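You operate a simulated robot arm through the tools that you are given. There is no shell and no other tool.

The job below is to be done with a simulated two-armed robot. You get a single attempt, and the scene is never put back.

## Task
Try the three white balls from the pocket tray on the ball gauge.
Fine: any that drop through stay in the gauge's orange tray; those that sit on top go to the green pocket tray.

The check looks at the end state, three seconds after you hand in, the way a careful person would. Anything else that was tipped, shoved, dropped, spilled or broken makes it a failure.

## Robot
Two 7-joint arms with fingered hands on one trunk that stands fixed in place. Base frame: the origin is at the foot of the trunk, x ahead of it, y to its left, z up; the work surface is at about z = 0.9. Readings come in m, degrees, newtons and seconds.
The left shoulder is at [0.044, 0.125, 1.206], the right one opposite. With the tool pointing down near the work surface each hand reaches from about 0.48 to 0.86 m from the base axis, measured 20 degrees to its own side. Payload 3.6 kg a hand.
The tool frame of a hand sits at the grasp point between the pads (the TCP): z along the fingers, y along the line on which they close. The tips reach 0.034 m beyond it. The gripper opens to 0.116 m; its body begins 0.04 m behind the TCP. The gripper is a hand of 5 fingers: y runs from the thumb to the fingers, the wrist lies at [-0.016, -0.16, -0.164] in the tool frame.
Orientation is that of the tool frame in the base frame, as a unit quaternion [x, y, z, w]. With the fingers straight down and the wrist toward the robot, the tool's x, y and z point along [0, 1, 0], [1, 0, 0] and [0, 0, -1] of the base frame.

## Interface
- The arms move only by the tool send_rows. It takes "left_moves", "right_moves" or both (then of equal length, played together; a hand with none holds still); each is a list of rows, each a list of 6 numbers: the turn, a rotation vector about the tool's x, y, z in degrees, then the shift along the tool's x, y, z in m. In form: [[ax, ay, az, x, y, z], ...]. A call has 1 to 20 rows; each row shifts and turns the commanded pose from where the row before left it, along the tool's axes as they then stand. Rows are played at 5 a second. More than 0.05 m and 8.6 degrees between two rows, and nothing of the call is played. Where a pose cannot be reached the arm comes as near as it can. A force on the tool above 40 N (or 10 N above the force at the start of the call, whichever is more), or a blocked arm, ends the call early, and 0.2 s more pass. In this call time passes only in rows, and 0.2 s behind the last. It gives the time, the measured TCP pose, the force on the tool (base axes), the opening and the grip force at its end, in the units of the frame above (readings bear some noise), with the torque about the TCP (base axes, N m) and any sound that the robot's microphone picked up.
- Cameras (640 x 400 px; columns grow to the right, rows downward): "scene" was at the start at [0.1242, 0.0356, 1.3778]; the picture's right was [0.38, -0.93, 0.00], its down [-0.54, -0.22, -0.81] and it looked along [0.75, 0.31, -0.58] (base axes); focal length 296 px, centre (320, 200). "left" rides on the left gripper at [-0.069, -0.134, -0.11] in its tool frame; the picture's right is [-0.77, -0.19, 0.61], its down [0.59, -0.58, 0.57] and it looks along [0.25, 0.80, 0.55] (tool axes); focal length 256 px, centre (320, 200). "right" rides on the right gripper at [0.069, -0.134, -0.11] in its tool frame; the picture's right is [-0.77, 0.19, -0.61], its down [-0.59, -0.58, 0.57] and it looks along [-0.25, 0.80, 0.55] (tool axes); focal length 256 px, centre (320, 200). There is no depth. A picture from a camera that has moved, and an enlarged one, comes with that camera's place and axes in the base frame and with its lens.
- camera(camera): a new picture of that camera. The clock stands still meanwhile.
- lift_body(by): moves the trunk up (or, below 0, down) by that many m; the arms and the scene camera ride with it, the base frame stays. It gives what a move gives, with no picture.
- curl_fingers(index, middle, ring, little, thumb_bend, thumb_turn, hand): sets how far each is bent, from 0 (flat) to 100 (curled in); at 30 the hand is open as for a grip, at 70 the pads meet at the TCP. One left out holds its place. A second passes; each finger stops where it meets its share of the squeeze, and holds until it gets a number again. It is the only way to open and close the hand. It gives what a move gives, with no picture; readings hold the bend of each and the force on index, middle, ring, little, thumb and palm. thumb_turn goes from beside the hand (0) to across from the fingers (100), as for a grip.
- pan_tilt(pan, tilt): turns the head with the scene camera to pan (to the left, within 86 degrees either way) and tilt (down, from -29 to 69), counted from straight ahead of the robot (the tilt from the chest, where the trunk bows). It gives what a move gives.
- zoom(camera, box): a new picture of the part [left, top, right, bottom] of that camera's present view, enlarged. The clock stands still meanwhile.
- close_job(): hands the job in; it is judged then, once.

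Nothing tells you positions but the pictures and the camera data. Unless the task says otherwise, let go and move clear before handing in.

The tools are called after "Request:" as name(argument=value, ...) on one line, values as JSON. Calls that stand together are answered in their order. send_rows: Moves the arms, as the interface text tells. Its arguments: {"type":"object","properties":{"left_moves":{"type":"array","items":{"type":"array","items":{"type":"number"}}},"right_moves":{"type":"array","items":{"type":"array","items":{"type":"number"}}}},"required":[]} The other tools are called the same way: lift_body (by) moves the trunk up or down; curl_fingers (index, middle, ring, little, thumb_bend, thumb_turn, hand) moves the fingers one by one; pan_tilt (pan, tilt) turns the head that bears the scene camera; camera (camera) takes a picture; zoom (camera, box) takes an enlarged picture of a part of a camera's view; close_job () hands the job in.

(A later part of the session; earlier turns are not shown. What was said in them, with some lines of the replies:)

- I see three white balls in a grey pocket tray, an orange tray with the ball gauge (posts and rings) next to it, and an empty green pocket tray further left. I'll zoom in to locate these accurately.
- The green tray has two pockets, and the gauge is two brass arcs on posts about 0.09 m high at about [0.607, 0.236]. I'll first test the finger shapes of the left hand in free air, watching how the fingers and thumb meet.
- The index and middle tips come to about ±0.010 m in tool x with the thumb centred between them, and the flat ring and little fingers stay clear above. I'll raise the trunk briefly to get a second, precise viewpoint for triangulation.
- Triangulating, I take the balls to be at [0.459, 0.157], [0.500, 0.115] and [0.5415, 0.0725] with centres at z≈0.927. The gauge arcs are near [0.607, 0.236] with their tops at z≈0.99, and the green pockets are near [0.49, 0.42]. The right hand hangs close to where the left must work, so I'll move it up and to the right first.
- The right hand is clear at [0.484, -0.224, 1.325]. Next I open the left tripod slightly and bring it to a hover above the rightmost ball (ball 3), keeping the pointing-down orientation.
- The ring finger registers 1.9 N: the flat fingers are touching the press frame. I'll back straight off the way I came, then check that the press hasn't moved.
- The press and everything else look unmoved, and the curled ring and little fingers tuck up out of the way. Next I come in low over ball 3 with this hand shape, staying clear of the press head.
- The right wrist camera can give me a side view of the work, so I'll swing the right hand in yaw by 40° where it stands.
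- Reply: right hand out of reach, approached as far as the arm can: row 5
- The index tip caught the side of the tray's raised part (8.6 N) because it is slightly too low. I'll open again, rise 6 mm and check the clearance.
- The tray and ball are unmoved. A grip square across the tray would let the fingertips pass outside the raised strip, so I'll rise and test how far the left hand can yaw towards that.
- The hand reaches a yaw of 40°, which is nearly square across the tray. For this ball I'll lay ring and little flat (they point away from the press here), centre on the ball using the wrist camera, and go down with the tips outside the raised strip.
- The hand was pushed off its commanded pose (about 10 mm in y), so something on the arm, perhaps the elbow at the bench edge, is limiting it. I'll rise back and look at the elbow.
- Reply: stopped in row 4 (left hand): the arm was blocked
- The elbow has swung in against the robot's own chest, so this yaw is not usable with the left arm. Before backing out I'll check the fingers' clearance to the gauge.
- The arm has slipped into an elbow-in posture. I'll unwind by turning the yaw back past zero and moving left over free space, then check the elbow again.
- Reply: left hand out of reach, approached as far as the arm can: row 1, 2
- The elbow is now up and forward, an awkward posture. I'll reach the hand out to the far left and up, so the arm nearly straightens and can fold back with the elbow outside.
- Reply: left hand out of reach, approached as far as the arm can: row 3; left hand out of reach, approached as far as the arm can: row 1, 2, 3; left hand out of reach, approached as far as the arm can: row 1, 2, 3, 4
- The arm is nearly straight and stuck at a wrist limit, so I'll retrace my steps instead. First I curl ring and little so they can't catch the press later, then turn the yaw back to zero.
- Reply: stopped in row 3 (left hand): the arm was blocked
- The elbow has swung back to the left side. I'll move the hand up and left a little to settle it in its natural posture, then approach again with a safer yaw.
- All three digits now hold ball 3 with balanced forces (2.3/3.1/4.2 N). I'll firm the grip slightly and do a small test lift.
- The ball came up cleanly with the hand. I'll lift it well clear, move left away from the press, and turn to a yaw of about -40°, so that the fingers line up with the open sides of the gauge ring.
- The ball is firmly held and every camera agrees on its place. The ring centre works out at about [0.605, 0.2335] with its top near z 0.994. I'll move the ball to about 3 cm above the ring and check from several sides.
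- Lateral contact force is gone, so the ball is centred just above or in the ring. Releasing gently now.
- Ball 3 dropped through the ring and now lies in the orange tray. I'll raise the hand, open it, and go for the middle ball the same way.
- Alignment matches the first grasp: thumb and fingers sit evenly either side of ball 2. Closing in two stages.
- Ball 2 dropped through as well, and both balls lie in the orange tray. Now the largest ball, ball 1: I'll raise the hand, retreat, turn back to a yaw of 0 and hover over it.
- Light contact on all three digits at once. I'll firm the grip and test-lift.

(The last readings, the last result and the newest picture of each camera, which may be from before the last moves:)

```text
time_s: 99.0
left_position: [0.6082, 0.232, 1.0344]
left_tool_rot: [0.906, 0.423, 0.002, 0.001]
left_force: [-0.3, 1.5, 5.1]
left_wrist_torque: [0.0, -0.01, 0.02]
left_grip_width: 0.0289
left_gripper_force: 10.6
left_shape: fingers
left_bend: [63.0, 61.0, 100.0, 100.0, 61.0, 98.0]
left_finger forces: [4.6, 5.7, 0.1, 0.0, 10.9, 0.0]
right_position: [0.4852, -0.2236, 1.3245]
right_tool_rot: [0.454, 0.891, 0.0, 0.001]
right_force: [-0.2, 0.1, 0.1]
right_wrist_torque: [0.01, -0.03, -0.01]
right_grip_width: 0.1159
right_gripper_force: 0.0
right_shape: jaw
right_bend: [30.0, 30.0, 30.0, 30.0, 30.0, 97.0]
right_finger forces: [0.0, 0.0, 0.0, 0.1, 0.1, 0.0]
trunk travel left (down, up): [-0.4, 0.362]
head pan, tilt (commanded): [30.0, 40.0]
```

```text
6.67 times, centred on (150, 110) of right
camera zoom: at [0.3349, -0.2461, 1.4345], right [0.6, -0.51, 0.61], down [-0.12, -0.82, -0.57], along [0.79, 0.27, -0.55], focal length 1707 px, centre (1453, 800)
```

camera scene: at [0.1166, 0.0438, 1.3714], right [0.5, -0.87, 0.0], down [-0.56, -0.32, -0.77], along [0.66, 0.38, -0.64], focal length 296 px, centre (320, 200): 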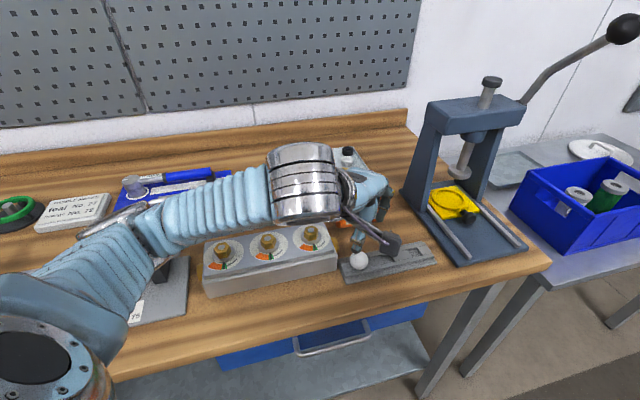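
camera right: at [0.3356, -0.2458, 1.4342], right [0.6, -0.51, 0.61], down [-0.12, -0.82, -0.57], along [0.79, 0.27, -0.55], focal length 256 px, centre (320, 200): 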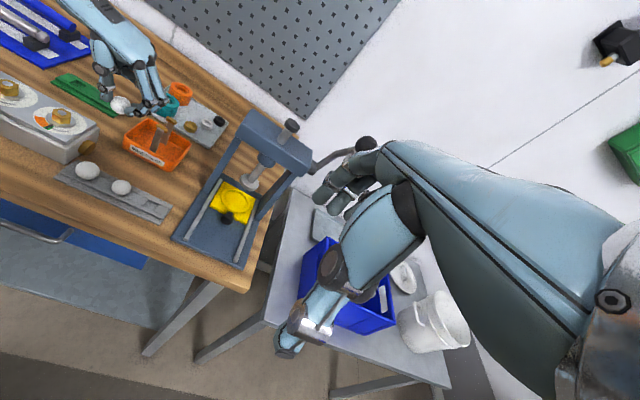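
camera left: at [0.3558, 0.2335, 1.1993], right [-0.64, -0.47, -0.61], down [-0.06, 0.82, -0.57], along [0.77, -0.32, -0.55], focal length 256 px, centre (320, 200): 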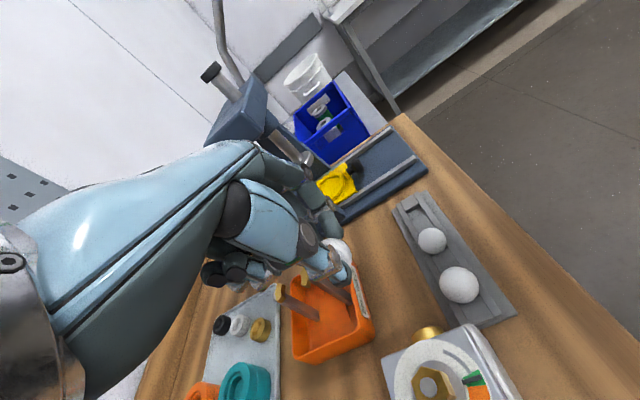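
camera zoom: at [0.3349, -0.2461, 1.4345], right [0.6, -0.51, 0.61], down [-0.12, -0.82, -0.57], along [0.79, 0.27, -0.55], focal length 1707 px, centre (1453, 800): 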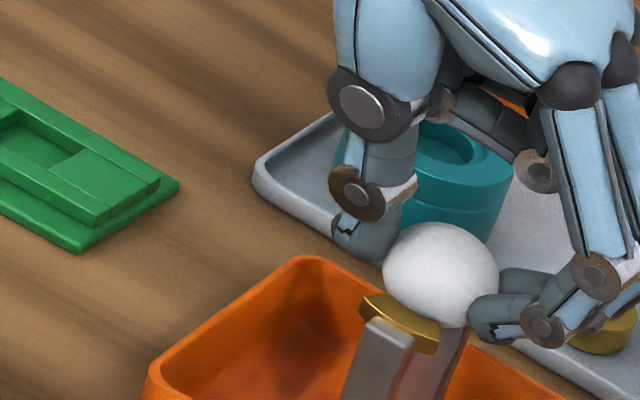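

The ball presses evenly on both arcs (5 N upward, little sideways), so it is seated on the ring. I'll ease off slightly and open the fingers without moving the arm, to see whether it truly sits.

Request:
send_rows(left_moves=[[0, 0, 0, 0, 0, -0.0007], [0, 0, 0, 0, 0, 0]])

Request:
curl_fingers(hand="left", index=57, middle=57, thumb_bend=57)

Request:
zoom(camera="right", box=[110, 80, 190, 160])

Request:
zoom(camera="scene", box=[320, 150, 410, 230])

Request:
zoom(camera="left", box=[260, 200, 360, 300])

```text
time_s: 99.6
left_position: [0.6082, 0.2326, 1.0342]
left_tool_rot: [0.906, 0.423, 0.001, 0.001]
left_force: [2.9, 0.3, 3.9]
left_wrist_torque: [0.0, -0.07, 0.0]
left_grip_width: 0.0289
left_gripper_force: 10.9
left_shape: fingers
left_bend: [62.0, 61.0, 100.0, 100.0, 61.0, 98.0]
left_finger forces: [4.7, 6.9, 0.1, 0.0, 9.5, 0.0]
right_position: [0.4844, -0.2234, 1.3237]
right_tool_rot: [0.454, 0.891, 0.0, 0.0]
right_force: [0.2, 0.1, 0.6]
right_wrist_torque: [0.02, 0.0, 0.04]
right_grip_width: 0.1158
right_gripper_force: 0.0
right_shape: jaw
right_bend: [30.0, 30.0, 30.0, 30.0, 30.0, 97.0]
right_finger forces: [0.0, 0.0, 0.0, 0.0, 0.0, 0.0]
trunk travel left (down, up): [-0.4, 0.362]
head pan, tilt (commanded): [30.0, 40.0]
```

```text
time_s: 100.6
left_position: [0.6081, 0.2335, 1.0345]
left_tool_rot: [0.906, 0.423, 0.002, 0.001]
left_force: [-0.4, 0.3, 0.1]
left_wrist_torque: [-0.01, 0.03, -0.01]
left_grip_width: 0.0415
left_gripper_force: 0.0
left_shape: fingers
left_bend: [56.0, 56.0, 100.0, 100.0, 56.0, 98.0]
left_finger forces: [0.0, 0.0, 0.1, 0.0, 0.0, 0.0]
right_position: [0.484, -0.2239, 1.3235]
right_tool_rot: [0.454, 0.891, 0.0, 0.0]
right_force: [0.2, 0.1, 0.0]
right_wrist_torque: [0.02, 0.0, -0.03]
right_grip_width: 0.116
right_gripper_force: 0.1
right_shape: jaw
right_bend: [30.0, 30.0, 30.0, 30.0, 30.0, 97.0]
right_finger forces: [0.1, 0.1, 0.0, 0.1, 0.0, 0.0]
trunk travel left (down, up): [-0.4, 0.362]
head pan, tilt (commanded): [30.0, 40.0]
```

```text
5.00 times, centred on (150, 120) of right
camera zoom: at [0.3354, -0.246, 1.4342], right [0.6, -0.51, 0.61], down [-0.12, -0.82, -0.57], along [0.79, 0.27, -0.55], focal length 1280 px, centre (1170, 600)
```

zoom: 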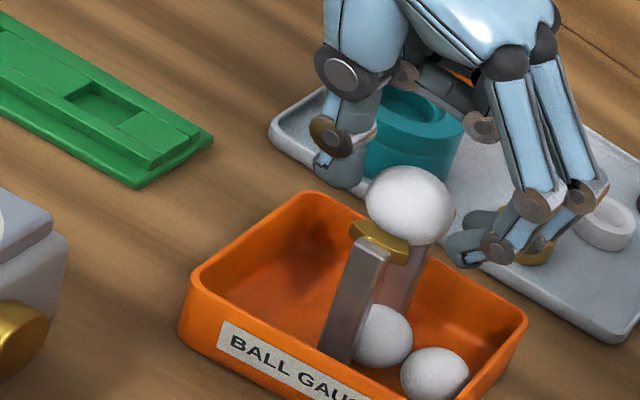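

```text
5.00 times, centred on (365, 190) of scene
camera zoom: at [0.1167, 0.0442, 1.3714], right [0.5, -0.87, 0.0], down [-0.56, -0.32, -0.77], along [0.66, 0.38, -0.64], focal length 1478 px, centre (95, 250)
```

zoom: 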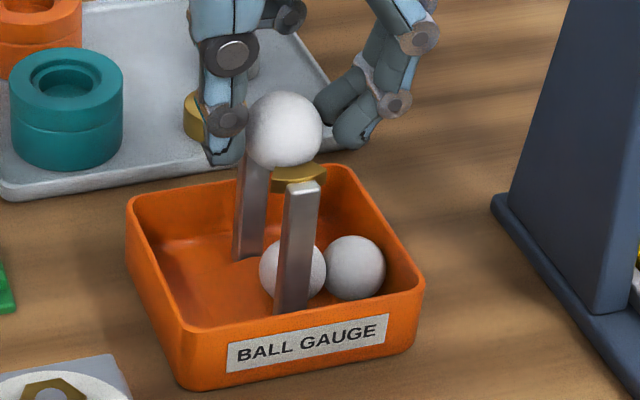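

```text
4.00 times, centred on (310, 250) of left
camera zoom: at [0.4599, 0.2662, 1.1434], right [-0.64, -0.47, -0.61], down [-0.06, 0.82, -0.57], along [0.77, -0.32, -0.55], focal length 1024 px, centre (360, 0)
```

zoom: 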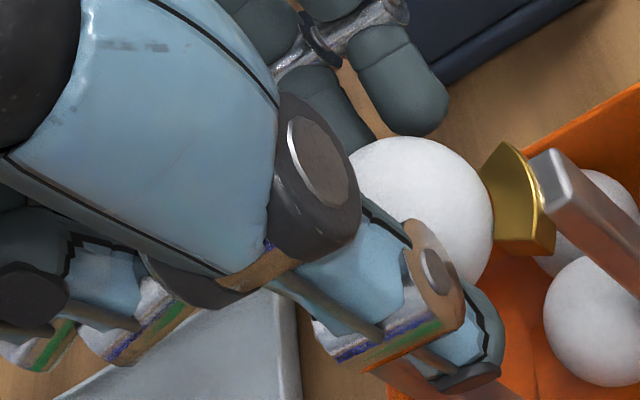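

Ball 1 stays on top of the gauge, so it belongs in the green tray. I'll re-grip it in place and lift.

Request:
curl_fingers(hand="left", index=60, middle=60, thumb_bend=60)

Request:
zoom(camera="right", box=[110, 80, 190, 160])

Request:
curl_fingers(hand="left", index=65, middle=65, thumb_bend=65)

Request:
zoom(camera="right", box=[110, 80, 190, 160])

```text
time_s: 101.6
left_position: [0.6072, 0.2338, 1.0333]
left_tool_rot: [0.906, 0.423, 0.001, 0.0]
left_force: [0.0, -0.2, 0.8]
left_wrist_torque: [0.01, 0.01, 0.01]
left_grip_width: 0.0323
left_gripper_force: 0.7
left_shape: fingers
left_bend: [60.0, 59.0, 100.0, 100.0, 59.0, 98.0]
left_finger forces: [0.4, 0.6, 0.1, 0.0, 1.4, 0.1]
right_position: [0.4846, -0.2248, 1.3242]
right_tool_rot: [0.453, 0.891, 0.0, -0.001]
right_force: [-0.1, -0.5, 0.1]
right_wrist_torque: [-0.02, 0.01, 0.01]
right_grip_width: 0.1156
right_gripper_force: 0.0
right_shape: jaw
right_bend: [30.0, 30.0, 30.0, 30.0, 30.0, 97.0]
right_finger forces: [0.1, 0.1, 0.1, 0.0, 0.1, 0.0]
trunk travel left (down, up): [-0.4, 0.362]
head pan, tilt (commanded): [30.0, 40.0]
```

```text
5.00 times, centred on (150, 120) of right
camera zoom: at [0.3354, -0.246, 1.4343], right [0.6, -0.51, 0.61], down [-0.12, -0.82, -0.57], along [0.79, 0.27, -0.55], focal length 1280 px, centre (1170, 600)
```

zoom: 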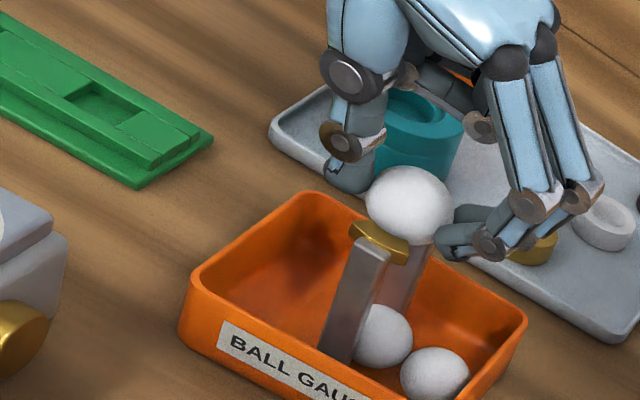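

```text
time_s: 102.6
left_position: [0.6073, 0.233, 1.0346]
left_tool_rot: [0.906, 0.423, 0.001, 0.0]
left_force: [-0.2, 0.1, 1.2]
left_wrist_torque: [-0.05, -0.01, 0.0]
left_grip_width: 0.0292
left_gripper_force: 9.0
left_shape: fingers
left_bend: [62.0, 61.0, 100.0, 100.0, 61.0, 98.0]
left_finger forces: [4.2, 5.2, 0.1, 0.1, 9.4, 0.1]
right_position: [0.486, -0.2232, 1.3251]
right_tool_rot: [0.454, 0.891, 0.0, -0.001]
right_force: [-0.4, -0.2, -0.1]
right_wrist_torque: [0.05, -0.01, 0.02]
right_grip_width: 0.116
right_gripper_force: 0.0
right_shape: jaw
right_bend: [30.0, 30.0, 30.0, 30.0, 30.0, 97.0]
right_finger forces: [0.0, 0.0, 0.0, 0.0, 0.0, 0.1]
trunk travel left (down, up): [-0.4, 0.362]
head pan, tilt (commanded): [30.0, 40.0]
```

```text
5.00 times, centred on (150, 120) of right
camera zoom: at [0.3355, -0.2461, 1.4342], right [0.6, -0.51, 0.61], down [-0.12, -0.82, -0.57], along [0.79, 0.27, -0.55], focal length 1280 px, centre (1170, 600)
```

zoom: 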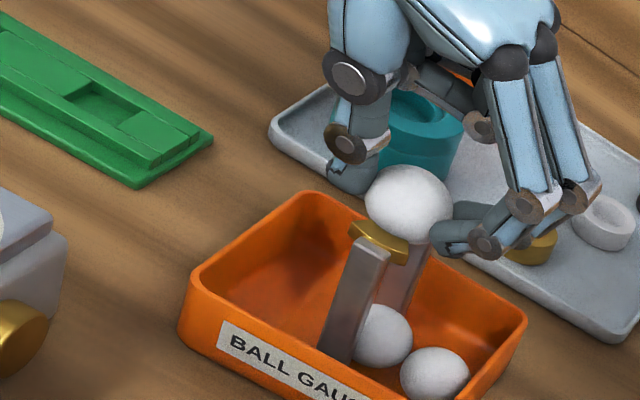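

Request:
send_rows(left_moves=[[0, 0, 0, 0, 0, -0.004], [0, 0, 0, 0, 0, -0.012], [0, 0, 0, 0, 0, -0.03], [0, 0, 0, 0, 0, -0.025], [0, 0, 0, 0.01, -0.022, 0], [0, 0, 0, 0.016, -0.036, 0], [0, 0, 0, 0.016, -0.036, 0], [0, 0, 0, 0.016, -0.036, 0], [0, 0, 0, 0.006, -0.0165, 0]])

Request:
camera(camera="scene")

Request:
camera(camera="right")

```text
time_s: 104.6
left_position: [0.5361, 0.3762, 1.107]
left_tool_rot: [0.906, 0.423, 0.001, 0.0]
left_force: [0.2, 0.1, -0.6]
left_wrist_torque: [-0.02, -0.01, 0.01]
left_grip_width: 0.0288
left_gripper_force: 9.8
left_shape: fingers
left_bend: [62.0, 61.0, 100.0, 100.0, 61.0, 98.0]
left_finger forces: [4.1, 5.2, 0.0, 0.0, 9.3, 0.1]
right_position: [0.4857, -0.2234, 1.3235]
right_tool_rot: [0.454, 0.891, -0.001, 0.0]
right_force: [0.9, -0.2, 0.5]
right_wrist_torque: [0.0, 0.01, -0.01]
right_grip_width: 0.1156
right_gripper_force: 0.1
right_shape: jaw
right_bend: [30.0, 30.0, 30.0, 30.0, 30.0, 97.0]
right_finger forces: [0.0, 0.0, 0.1, 0.1, 0.0, 0.0]
trunk travel left (down, up): [-0.4, 0.362]
head pan, tilt (commanded): [30.0, 40.0]
```

```text
taken
camera scene: at [0.1166, 0.0445, 1.3714], right [0.5, -0.87, 0.0], down [-0.56, -0.32, -0.77], along [0.66, 0.38, -0.64], focal length 296 px, centre (320, 200)
```

scene: 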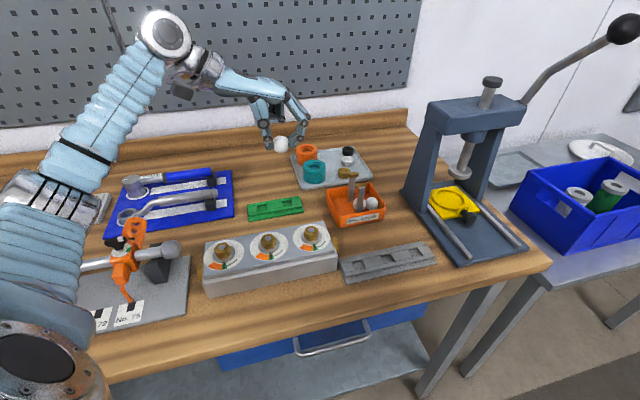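

```text
taken
camera right: at [0.3354, -0.2457, 1.4343], right [0.6, -0.51, 0.61], down [-0.12, -0.82, -0.57], along [0.79, 0.27, -0.55], focal length 256 px, centre (320, 200)
```

right: 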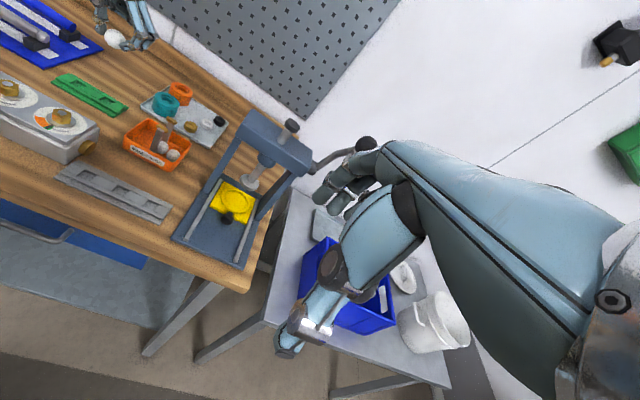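

Request:
send_rows(left_moves=[[0, 0, -8, 0, 0, 0], [0, 0, -8, 0, 0, 0], [0, 0, -8, 0, 0, 0], [0, 0, -8, 0, 0, 0], [0, 0, -8, 0, 0, 0.01], [0, 0, 0, 0, 0, 0.02]])

Request:
camera(camera="scene")

Request:
camera(camera="left")

Request:
zoom(camera="left", box=[280, 220, 440, 370])

Request:
zoom(camera="right", box=[40, 10, 190, 130])

```text
time_s: 106.0
left_position: [0.5372, 0.3767, 1.0752]
left_tool_rot: [0.706, 0.708, 0.002, 0.001]
left_force: [-0.6, 0.6, 0.0]
left_wrist_torque: [0.03, 0.04, 0.03]
left_grip_width: 0.0287
left_gripper_force: 9.2
left_shape: fingers
left_bend: [62.0, 61.0, 100.0, 100.0, 61.0, 98.0]
left_finger forces: [4.0, 5.1, 0.0, 0.0, 9.3, 0.0]
right_position: [0.485, -0.2228, 1.3237]
right_tool_rot: [0.455, 0.891, 0.0, -0.001]
right_force: [-0.4, 0.4, 0.7]
right_wrist_torque: [-0.02, -0.01, -0.05]
right_grip_width: 0.116
right_gripper_force: 0.0
right_shape: jaw
right_bend: [30.0, 30.0, 30.0, 30.0, 30.0, 97.0]
right_finger forces: [0.0, 0.0, 0.1, 0.0, 0.1, 0.1]
trunk travel left (down, up): [-0.4, 0.362]
head pan, tilt (commanded): [30.0, 40.0]
```

```text
taken
camera scene: at [0.1168, 0.0448, 1.3713], right [0.5, -0.87, 0.0], down [-0.56, -0.32, -0.77], along [0.66, 0.38, -0.64], focal length 296 px, centre (320, 200)
```

scene: 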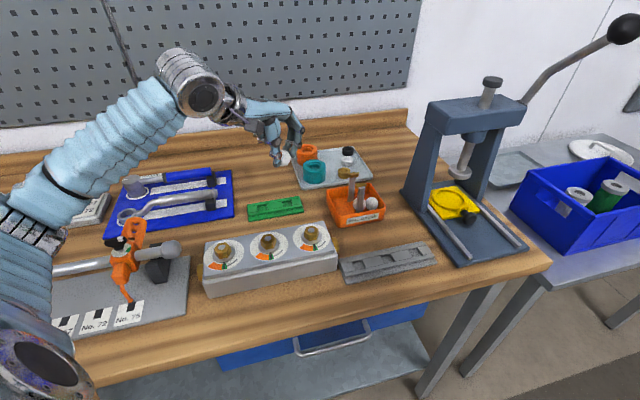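

```text
taken
camera left: at [0.4016, 0.307, 1.184], right [-0.18, -0.77, -0.61], down [-0.58, 0.59, -0.57], along [0.8, 0.25, -0.55], focal length 256 px, centre (320, 200)
```

left: 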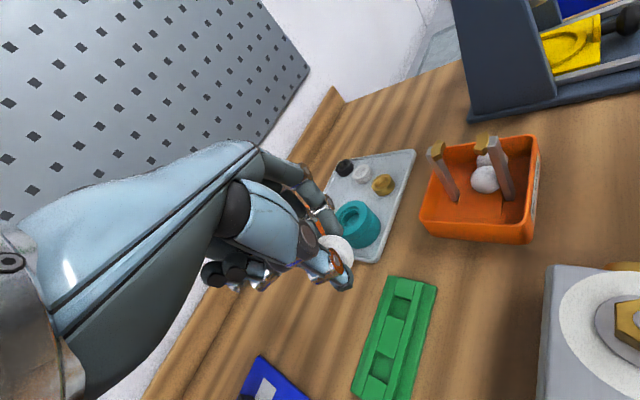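

```text
2.67 times, centred on (360, 295) of left
camera zoom: at [0.4016, 0.307, 1.184], right [-0.18, -0.77, -0.61], down [-0.58, 0.59, -0.57], along [0.8, 0.25, -0.55], focal length 683 px, centre (213, -53)
```

zoom: 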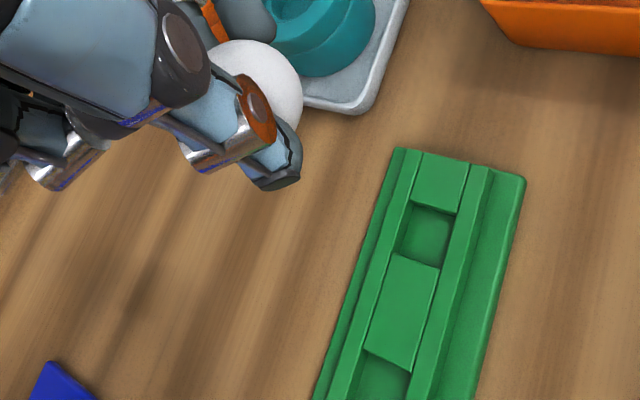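

```text
3.33 times, centred on (115, 70) of right
camera zoom: at [0.3355, -0.2454, 1.4343], right [0.6, -0.51, 0.61], down [-0.12, -0.82, -0.56], along [0.79, 0.27, -0.55], focal length 853 px, centre (1003, 633)
```

zoom: 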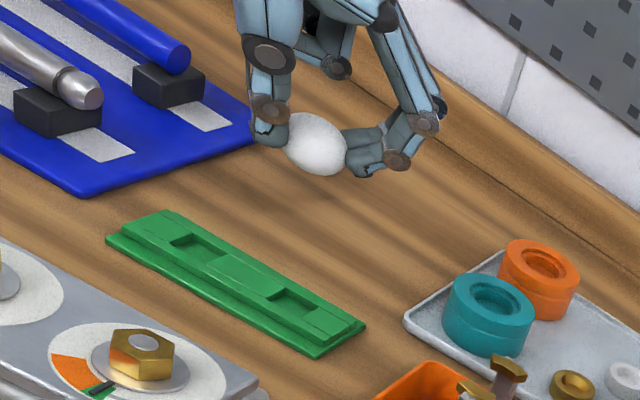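

Request:
send_rows(left_moves=[[0, 0, 0, 0.0018, 0.003, 0.02], [0, 0, 0, 0, 0, 0.025], [0, 0, 0, 0, 0, 0.025]])

Request:
camera(camera="scene")

Request:
zoom(camera="scene", box=[230, 150, 330, 230])

Request:
zoom(camera="left", box=[280, 200, 420, 330])

Request:
zoom(camera="right", box=[60, 30, 160, 130])

```text
time_s: 106.8
left_position: [0.5414, 0.3779, 1.0055]
left_tool_rot: [0.707, 0.707, 0.0, 0.0]
left_force: [0.0, 0.7, -1.0]
left_wrist_torque: [-0.01, -0.01, 0.03]
left_grip_width: 0.029
left_gripper_force: 9.3
left_shape: fingers
left_bend: [62.0, 61.0, 100.0, 100.0, 61.0, 98.0]
left_finger forces: [4.0, 5.2, 0.0, 0.0, 9.2, 0.1]
right_position: [0.4848, -0.2246, 1.324]
right_tool_rot: [0.454, 0.891, -0.001, 0.0]
right_force: [-0.9, 0.2, 0.1]
right_wrist_torque: [-0.02, -0.02, -0.01]
right_grip_width: 0.116
right_gripper_force: 0.1
right_shape: jaw
right_bend: [30.0, 30.0, 30.0, 30.0, 30.0, 97.0]
right_finger forces: [0.1, 0.1, 0.1, 0.0, 0.1, 0.1]
trunk travel left (down, up): [-0.4, 0.362]
head pan, tilt (commanded): [30.0, 40.0]
```

```text
taken
camera scene: at [0.1169, 0.0447, 1.3713], right [0.5, -0.87, 0.0], down [-0.56, -0.32, -0.77], along [0.66, 0.38, -0.64], focal length 296 px, centre (320, 200)
```

scene: 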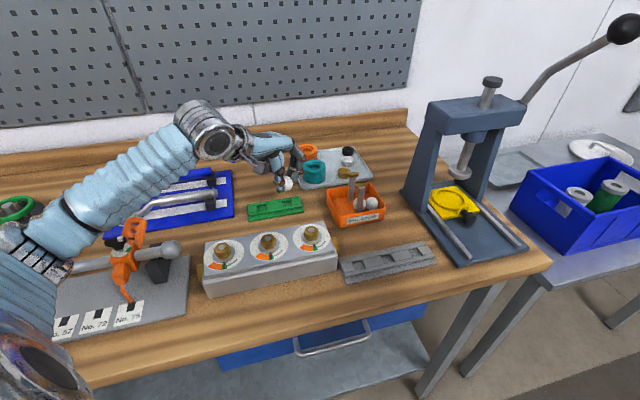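

```text
5.00 times, centred on (280, 190) of scene
camera zoom: at [0.1169, 0.0447, 1.3713], right [0.5, -0.87, 0.0], down [-0.56, -0.32, -0.77], along [0.66, 0.38, -0.64], focal length 1478 px, centre (520, 250)
```

zoom: 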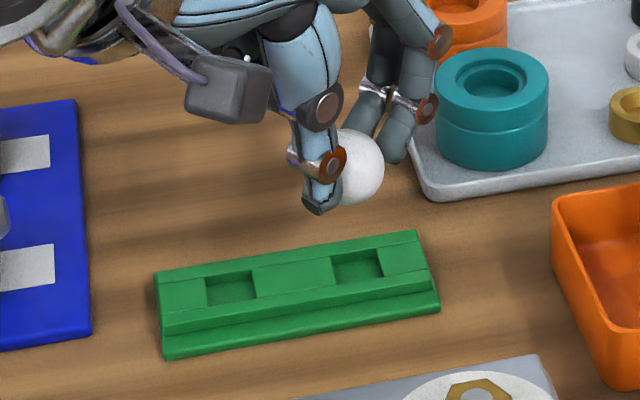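

```text
3.08 times, centred on (350, 265) of left
camera zoom: at [0.4061, 0.3093, 1.1137], right [-0.19, -0.77, -0.61], down [-0.58, 0.59, -0.57], along [0.8, 0.25, -0.55], focal length 788 px, centre (228, 0)
```

zoom: 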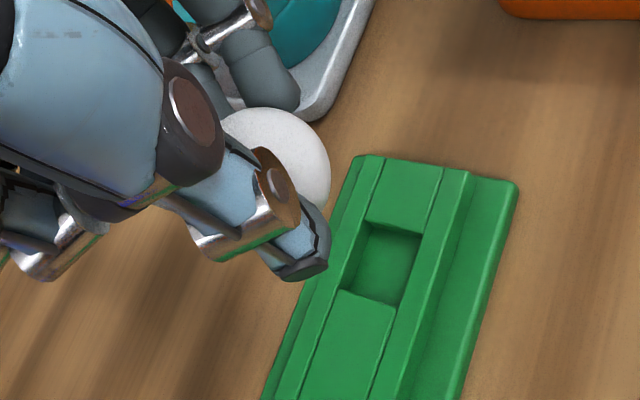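

```text
4.00 times, centred on (110, 80) of right
camera zoom: at [0.3356, -0.2455, 1.4343], right [0.6, -0.51, 0.61], down [-0.12, -0.82, -0.56], along [0.79, 0.27, -0.55], focal length 1024 px, centre (1160, 680)
```

zoom: 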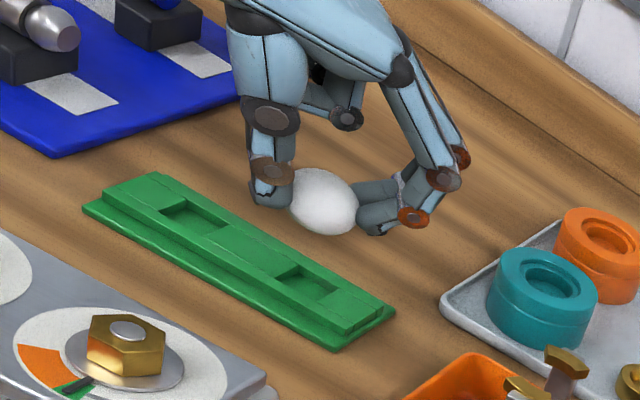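

Request:
send_rows(left_moves=[[0, 0, 0, 0, 0.0005, 0.015], [0, 0, 0, 0, 0, 0.015], [0, 0, 0, 0, 0, 0.006]])

Request:
zoom(camera="scene", box=[250, 170, 320, 225])

Request:
zoom(camera="left", box=[260, 180, 400, 310])

Request:
zoom(camera="right", box=[80, 50, 150, 120])

```text
time_s: 107.6
left_position: [0.5416, 0.3755, 0.9694]
left_tool_rot: [0.707, 0.707, 0.0, 0.001]
left_force: [0.4, -0.7, -1.1]
left_wrist_torque: [0.03, 0.0, -0.05]
left_grip_width: 0.029
left_gripper_force: 9.3
left_shape: fingers
left_bend: [62.0, 61.0, 100.0, 100.0, 61.0, 98.0]
left_finger forces: [4.0, 5.1, 0.0, 0.1, 9.2, 0.0]
right_position: [0.4846, -0.2234, 1.3236]
right_tool_rot: [0.454, 0.891, -0.001, -0.001]
right_force: [-0.9, 0.1, 1.2]
right_wrist_torque: [0.0, -0.03, -0.02]
right_grip_width: 0.116
right_gripper_force: 0.1
right_shape: jaw
right_bend: [30.0, 30.0, 30.0, 30.0, 30.0, 97.0]
right_finger forces: [0.0, 0.1, 0.1, 0.0, 0.0, 0.0]
trunk travel left (down, up): [-0.4, 0.362]
head pan, tilt (commanded): [30.0, 40.0]
```

```text
7.27 times, centred on (285, 198) of scene
camera zoom: at [0.1168, 0.0444, 1.3713], right [0.5, -0.87, 0.0], down [-0.56, -0.32, -0.77], along [0.66, 0.38, -0.64], focal length 2150 px, centre (574, 218)
```

zoom: 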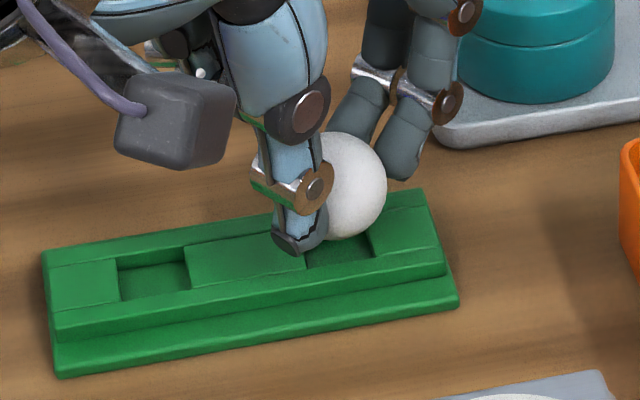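

```text
3.08 times, centred on (330, 245) of left
camera zoom: at [0.4061, 0.3078, 1.0791], right [-0.19, -0.77, -0.61], down [-0.58, 0.59, -0.57], along [0.8, 0.25, -0.55], focal length 788 px, centre (289, 62)
```

zoom: 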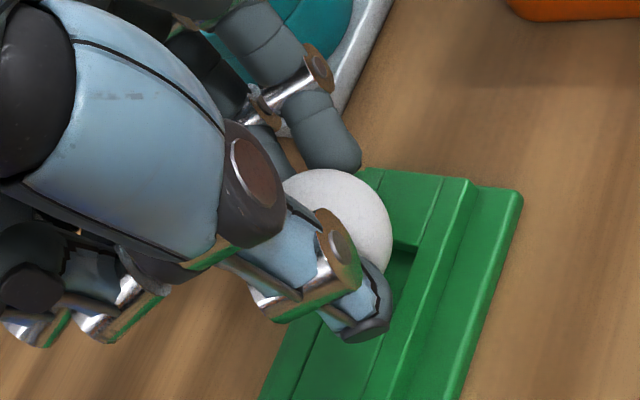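

```text
5.71 times, centred on (115, 85) of right
camera zoom: at [0.3355, -0.2458, 1.4343], right [0.6, -0.51, 0.61], down [-0.12, -0.82, -0.57], along [0.79, 0.27, -0.55], focal length 1463 px, centre (1491, 857)
```

zoom: 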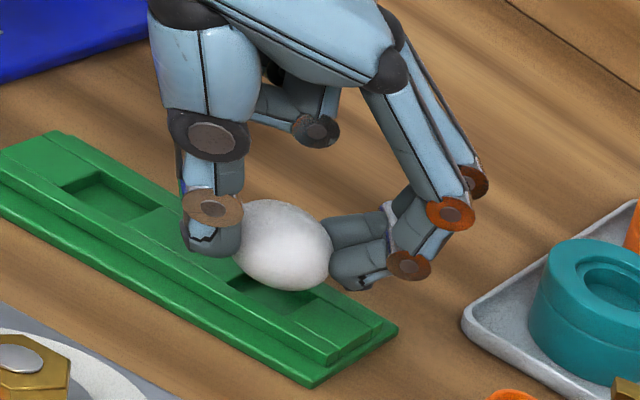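

Request:
send_rows(left_moves=[[0, 0, 0, 0, -0.0005, 0.002], [0, 0, 0, 0, 0, 0.002], [0, 0, 0, 0, 0, 0.0015]])

Request:
send_rows(left_moves=[[0, 0, 0, 0, 0, 0.001], [0, 0, 0, 0, 0, 0.001]])

Request:
zoom(camera="scene", box=[250, 170, 320, 225])

Request:
zoom(camera="right", box=[80, 50, 150, 120])

```text
time_s: 108.4
left_position: [0.5393, 0.3781, 0.9642]
left_tool_rot: [0.707, 0.707, 0.001, 0.0]
left_force: [-0.1, -0.4, -0.6]
left_wrist_torque: [0.0, 0.0, 0.0]
left_grip_width: 0.0288
left_gripper_force: 9.2
left_shape: fingers
left_bend: [62.0, 61.0, 100.0, 100.0, 61.0, 98.0]
left_finger forces: [3.9, 5.3, 0.0, 0.1, 9.1, 0.0]
right_position: [0.4845, -0.2233, 1.3247]
right_tool_rot: [0.454, 0.891, -0.001, 0.0]
right_force: [0.8, 0.0, -0.1]
right_wrist_torque: [-0.03, 0.02, -0.03]
right_grip_width: 0.1159
right_gripper_force: 0.1
right_shape: jaw
right_bend: [30.0, 30.0, 30.0, 30.0, 30.0, 97.0]
right_finger forces: [0.0, 0.1, 0.0, 0.1, 0.1, 0.0]
trunk travel left (down, up): [-0.4, 0.362]
head pan, tilt (commanded): [30.0, 40.0]
```

```text
time_s: 109.0
left_position: [0.5407, 0.3776, 0.9604]
left_tool_rot: [0.707, 0.707, 0.001, 0.001]
left_force: [-0.4, 0.0, -0.1]
left_wrist_torque: [0.02, -0.05, 0.01]
left_grip_width: 0.0287
left_gripper_force: 9.4
left_shape: fingers
left_bend: [62.0, 61.0, 100.0, 100.0, 61.0, 98.0]
left_finger forces: [4.0, 5.2, 0.1, 0.1, 9.3, 0.1]
right_position: [0.4863, -0.2233, 1.3246]
right_tool_rot: [0.454, 0.891, 0.0, 0.0]
right_force: [0.4, 0.1, 0.7]
right_wrist_torque: [-0.02, -0.01, -0.03]
right_grip_width: 0.1161
right_gripper_force: 0.0
right_shape: jaw
right_bend: [30.0, 30.0, 30.0, 30.0, 30.0, 97.0]
right_finger forces: [0.0, 0.1, 0.0, 0.0, 0.0, 0.1]
trunk travel left (down, up): [-0.4, 0.362]
head pan, tilt (commanded): [30.0, 40.0]
```

```text
7.27 times, centred on (285, 198) of scene
camera zoom: at [0.1167, 0.0444, 1.3714], right [0.5, -0.87, 0.0], down [-0.56, -0.32, -0.77], along [0.66, 0.38, -0.64], focal length 2150 px, centre (574, 218)
```

zoom: 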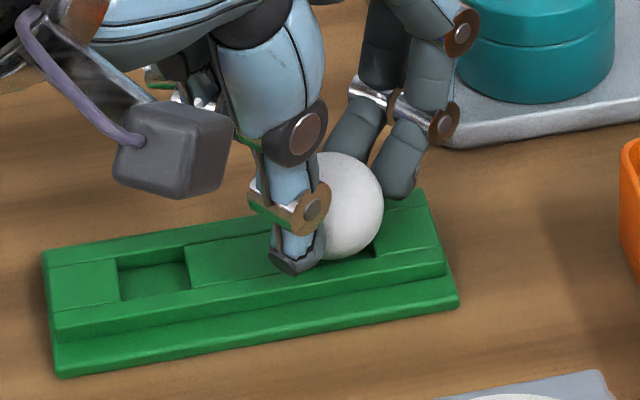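

```text
5.71 times, centred on (115, 85) of right
camera zoom: at [0.3354, -0.2458, 1.4343], right [0.6, -0.51, 0.61], down [-0.12, -0.82, -0.57], along [0.79, 0.27, -0.55], focal length 1463 px, centre (1491, 857)
```

zoom: 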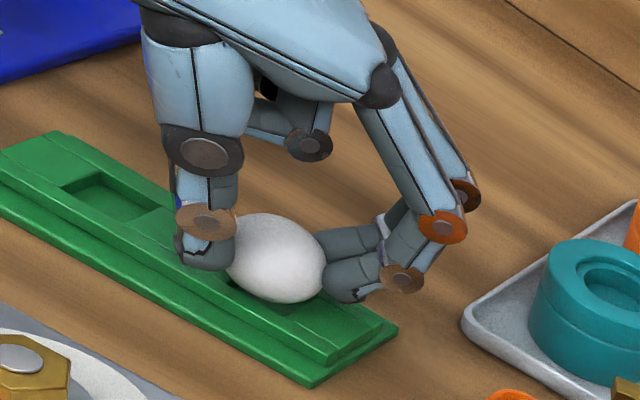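

Request:
send_rows(left_moves=[[0, 0, 0, -0.0007, 0, 0.001], [0, 0, 0, 0, 0, 0.0007]])

Request:
send_rows(left_moves=[[0, 0, 0, 0, 0, 0.001], [0, 0, 0, 0, 0, 0]])

```text
time_s: 109.6
left_position: [0.5403, 0.3763, 0.9596]
left_tool_rot: [0.707, 0.707, 0.0, 0.001]
left_force: [-0.4, -0.6, 0.2]
left_wrist_torque: [0.02, -0.01, 0.0]
left_grip_width: 0.0287
left_gripper_force: 9.5
left_shape: fingers
left_bend: [62.0, 61.0, 100.0, 100.0, 61.0, 98.0]
left_finger forces: [3.9, 5.2, 0.0, 0.0, 9.2, 0.0]
right_position: [0.4841, -0.2238, 1.3242]
right_tool_rot: [0.454, 0.891, -0.001, -0.001]
right_force: [0.8, 0.4, 0.4]
right_wrist_torque: [-0.03, 0.03, -0.01]
right_grip_width: 0.1158
right_gripper_force: 0.0
right_shape: jaw
right_bend: [30.0, 30.0, 30.0, 30.0, 30.0, 97.0]
right_finger forces: [0.0, 0.0, 0.0, 0.0, 0.0, 0.0]
trunk travel left (down, up): [-0.4, 0.362]
head pan, tilt (commanded): [30.0, 40.0]
```

```text
time_s: 110.2
left_position: [0.541, 0.3769, 0.959]
left_tool_rot: [0.707, 0.707, 0.001, 0.001]
left_force: [0.9, 1.8, 3.0]
left_wrist_torque: [0.05, 0.0, 0.0]
left_grip_width: 0.029
left_gripper_force: 9.9
left_shape: fingers
left_bend: [62.0, 61.0, 100.0, 100.0, 61.0, 98.0]
left_finger forces: [4.5, 6.0, 0.0, 0.1, 9.7, 0.1]
right_position: [0.4851, -0.2237, 1.3244]
right_tool_rot: [0.454, 0.891, 0.0, 0.0]
right_force: [-0.8, 0.2, -0.2]
right_wrist_torque: [-0.03, -0.01, -0.03]
right_grip_width: 0.116
right_gripper_force: 0.0
right_shape: jaw
right_bend: [30.0, 30.0, 30.0, 30.0, 30.0, 97.0]
right_finger forces: [0.0, 0.1, 0.0, 0.0, 0.0, 0.0]
trunk travel left (down, up): [-0.4, 0.362]
head pan, tilt (commanded): [30.0, 40.0]
```

Contact: the ball is seated in the green pocket. Releasing gently.

Request:
curl_fingers(hand="left", index=57, middle=57, thumb_bend=57)

Request:
zoom(camera="scene", box=[250, 170, 320, 225])

Request:
zoom(camera="right", box=[80, 50, 150, 120])

Request:
curl_fingers(hand="left", index=47, middle=47, thumb_bend=47)

Request:
zoom(camera="right", box=[80, 50, 150, 120])

```text
time_s: 111.2
left_position: [0.5409, 0.3776, 0.9592]
left_tool_rot: [0.707, 0.707, 0.001, 0.001]
left_force: [-0.7, -0.7, -0.4]
left_wrist_torque: [0.02, 0.02, 0.0]
left_grip_width: 0.0413
left_gripper_force: 0.1
left_shape: fingers
left_bend: [56.0, 56.0, 100.0, 100.0, 56.0, 98.0]
left_finger forces: [0.0, 0.0, 0.2, 0.0, 0.0, 0.0]
right_position: [0.4854, -0.2243, 1.3239]
right_tool_rot: [0.454, 0.891, -0.001, 0.0]
right_force: [0.3, 0.3, -0.2]
right_wrist_torque: [0.02, -0.01, -0.01]
right_grip_width: 0.116
right_gripper_force: 0.0
right_shape: jaw
right_bend: [30.0, 30.0, 30.0, 30.0, 30.0, 97.0]
right_finger forces: [0.0, 0.0, 0.1, 0.0, 0.1, 0.0]
trunk travel left (down, up): [-0.4, 0.362]
head pan, tilt (commanded): [30.0, 40.0]
```

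```text
7.27 times, centred on (285, 198) of scene
camera zoom: at [0.1167, 0.0443, 1.3714], right [0.5, -0.87, 0.0], down [-0.56, -0.32, -0.77], along [0.66, 0.38, -0.64], focal length 2150 px, centre (574, 218)
```

zoom: 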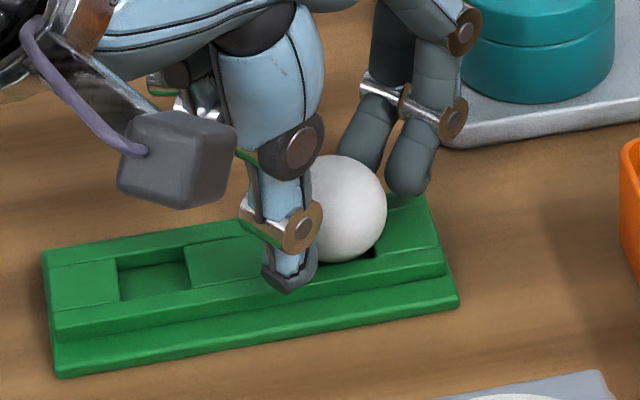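

```text
5.71 times, centred on (115, 85) of right
camera zoom: at [0.3354, -0.2459, 1.4343], right [0.6, -0.51, 0.61], down [-0.12, -0.82, -0.57], along [0.79, 0.27, -0.55], focal length 1463 px, centre (1491, 857)
```

zoom: 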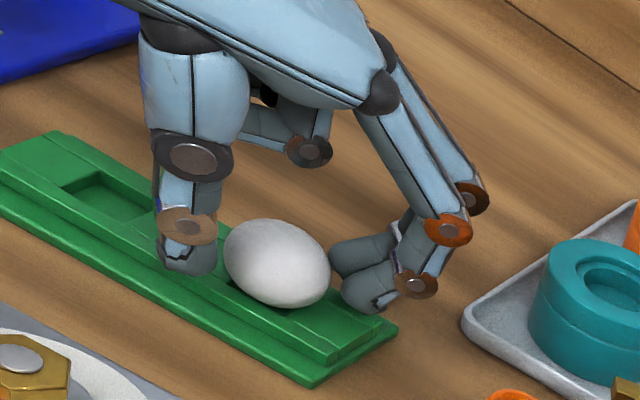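

```text
time_s: 112.2
left_position: [0.5404, 0.3776, 0.9592]
left_tool_rot: [0.707, 0.707, 0.0, 0.0]
left_force: [0.5, 0.4, -0.2]
left_wrist_torque: [0.01, 0.02, 0.0]
left_grip_width: 0.0678
left_gripper_force: 0.1
left_shape: fingers
left_bend: [47.0, 47.0, 100.0, 100.0, 47.0, 97.0]
left_finger forces: [0.0, 0.0, 0.0, 0.0, 0.1, 0.0]
right_position: [0.485, -0.2246, 1.3244]
right_tool_rot: [0.454, 0.891, -0.001, 0.0]
right_force: [-0.3, 0.0, 0.8]
right_wrist_torque: [0.0, 0.03, 0.02]
right_grip_width: 0.1158
right_gripper_force: 0.0
right_shape: jaw
right_bend: [30.0, 30.0, 30.0, 30.0, 30.0, 97.0]
right_finger forces: [0.1, 0.1, 0.0, 0.0, 0.0, 0.1]
trunk travel left (down, up): [-0.4, 0.362]
head pan, tilt (commanded): [30.0, 40.0]
```

```text
5.71 times, centred on (115, 85) of right
camera zoom: at [0.3354, -0.2459, 1.4343], right [0.6, -0.51, 0.61], down [-0.12, -0.82, -0.57], along [0.79, 0.27, -0.55], focal length 1463 px, centre (1491, 857)
```

zoom: 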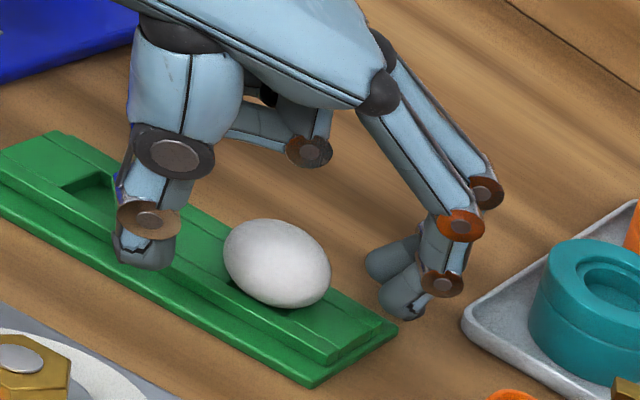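

The ball sits steady in the green pocket with the hand open around it. I'll raise the hand straight up and retreat, then check the whole scene.

Request:
send_rows(left_moves=[[0, 0, 0, 0, 0, -0.02], [0, 0, 0, 0, 0, -0.03], [0, 0, 0, 0, 0, -0.045], [0, 0, 0, 0, 0, -0.045], [0, 0, 0, 0, 0, -0.045], [0, 0, 0, 0.02, -0.035, -0.02], [0, 0, 0, 0.02, -0.04, 0], [0, 0, 0, 0.02, -0.04, 0]])

Request:
camera(camera="scene")

Request:
zoom(camera="scene", box=[230, 130, 450, 290])

Request:
zoom(camera="right", box=[0, 40, 280, 280])

```text
time_s: 114.0
left_position: [0.4225, 0.4379, 1.1648]
left_tool_rot: [0.707, 0.707, 0.001, 0.0]
left_force: [-0.4, -0.9, 0.1]
left_wrist_torque: [0.0, 0.0, -0.02]
left_grip_width: 0.0677
left_gripper_force: 0.1
left_shape: fingers
left_bend: [47.0, 47.0, 100.0, 100.0, 47.0, 97.0]
left_finger forces: [0.1, 0.0, 0.0, 0.1, 0.0, 0.1]
right_position: [0.4839, -0.2219, 1.3245]
right_tool_rot: [0.454, 0.891, 0.0, 0.0]
right_force: [-0.4, 1.1, 0.2]
right_wrist_torque: [0.0, -0.03, -0.01]
right_grip_width: 0.1157
right_gripper_force: 0.1
right_shape: jaw
right_bend: [30.0, 30.0, 30.0, 30.0, 30.0, 97.0]
right_finger forces: [0.0, 0.1, 0.0, 0.0, 0.1, 0.0]
trunk travel left (down, up): [-0.4, 0.362]
head pan, tilt (commanded): [30.0, 40.0]
```

```text
taken
camera scene: at [0.1156, 0.0451, 1.3714], right [0.5, -0.87, 0.0], down [-0.56, -0.32, -0.77], along [0.66, 0.38, -0.64], focal length 296 px, centre (320, 200)
```

scene: 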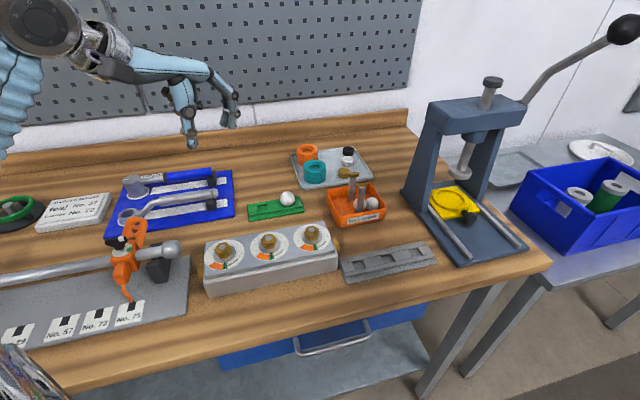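

```text
2.50 times, centred on (340, 210) of scene
camera zoom: at [0.1156, 0.0451, 1.3714], right [0.5, -0.87, 0.0], down [-0.56, -0.32, -0.77], along [0.66, 0.38, -0.64], focal length 739 px, centre (270, 175)
```

zoom: 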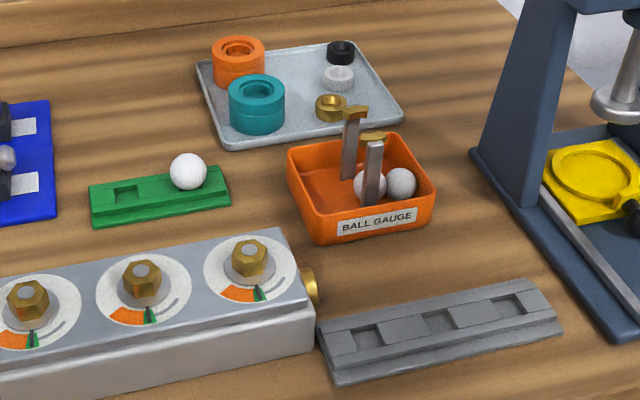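

```text
1.67 times, centred on (140, 160) of right
camera zoom: at [0.3344, -0.245, 1.4347], right [0.6, -0.51, 0.61], down [-0.12, -0.82, -0.56], along [0.79, 0.27, -0.55], focal length 427 px, centre (620, 267)
```

zoom: 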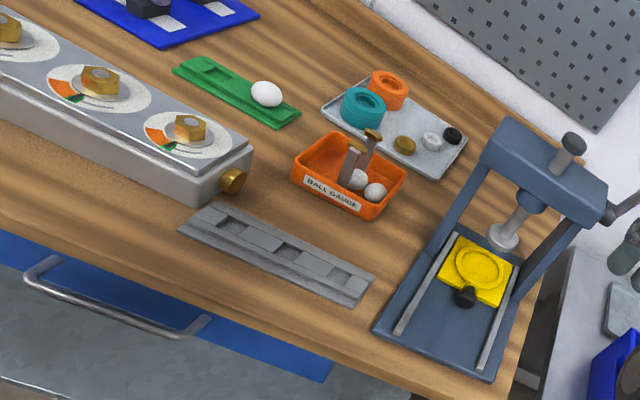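

Request:
zoom(camera="scene", box=[300, 180, 460, 290])

Request:
zoom(camera="scene", box=[240, 170, 400, 270])

Request:
camera(camera="left")

```text
3.64 times, centred on (380, 235) of scene
camera zoom: at [0.1156, 0.0451, 1.3714], right [0.5, -0.87, 0.0], down [-0.56, -0.32, -0.77], along [0.66, 0.38, -0.64], focal length 1075 px, centre (102, 73)
```

zoom: 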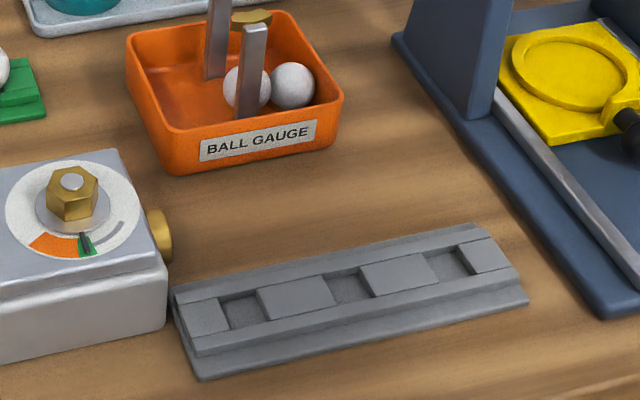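

```text
4.00 times, centred on (320, 220) of scene
camera zoom: at [0.1156, 0.0451, 1.3714], right [0.5, -0.87, 0.0], down [-0.56, -0.32, -0.77], along [0.66, 0.38, -0.64], focal length 1182 px, centre (320, 120)
```

zoom: 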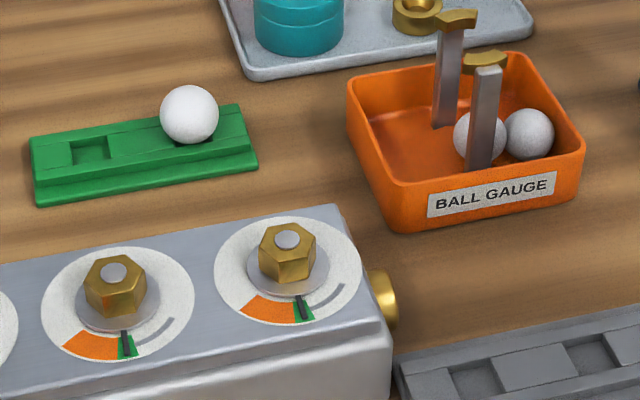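

```text
taken
camera left: at [0.2871, 0.3691, 1.2748], right [-0.19, -0.77, -0.61], down [-0.58, 0.59, -0.57], along [0.8, 0.25, -0.55], focal length 256 px, centre (320, 200)
```

left: 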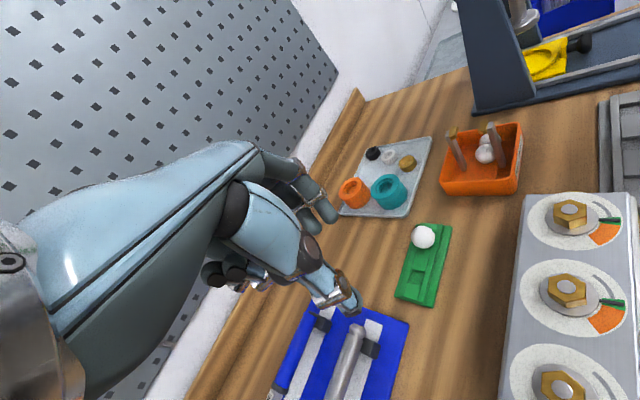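

All three balls have been tried. The two smaller ones dropped through and lie in the gauge's orange tray, and the large one sat on top and now rests in a green pocket. Nothing else looks disturbed and both hands are clear, so I'm handing in.

Request:
close_job()

```text
The job is handed in.
```

All three white balls were tried on the gauge, and the job is handed in.

- **Dropped through:** the middle ball and the rightmost ball fell through the ring and are lying in the gauge's orange tray.
- **Sat on top:** the largest ball, at the left end of the grey tray, stayed on the ring when I let go. I moved it to the right-hand pocket of the green tray.

There were a few unplanned touches along the way:

- **Press:** a finger brushed the press frame at about 2 N.
- **Grey tray:** a fingertip pushed its side at about 9 N before I corrected the height.
- **Robot's own chest:** the left elbow jammed there once and I had to back it out.

In the final pictures the press, gauge and trays were where they started, and both hands were empty and clear.
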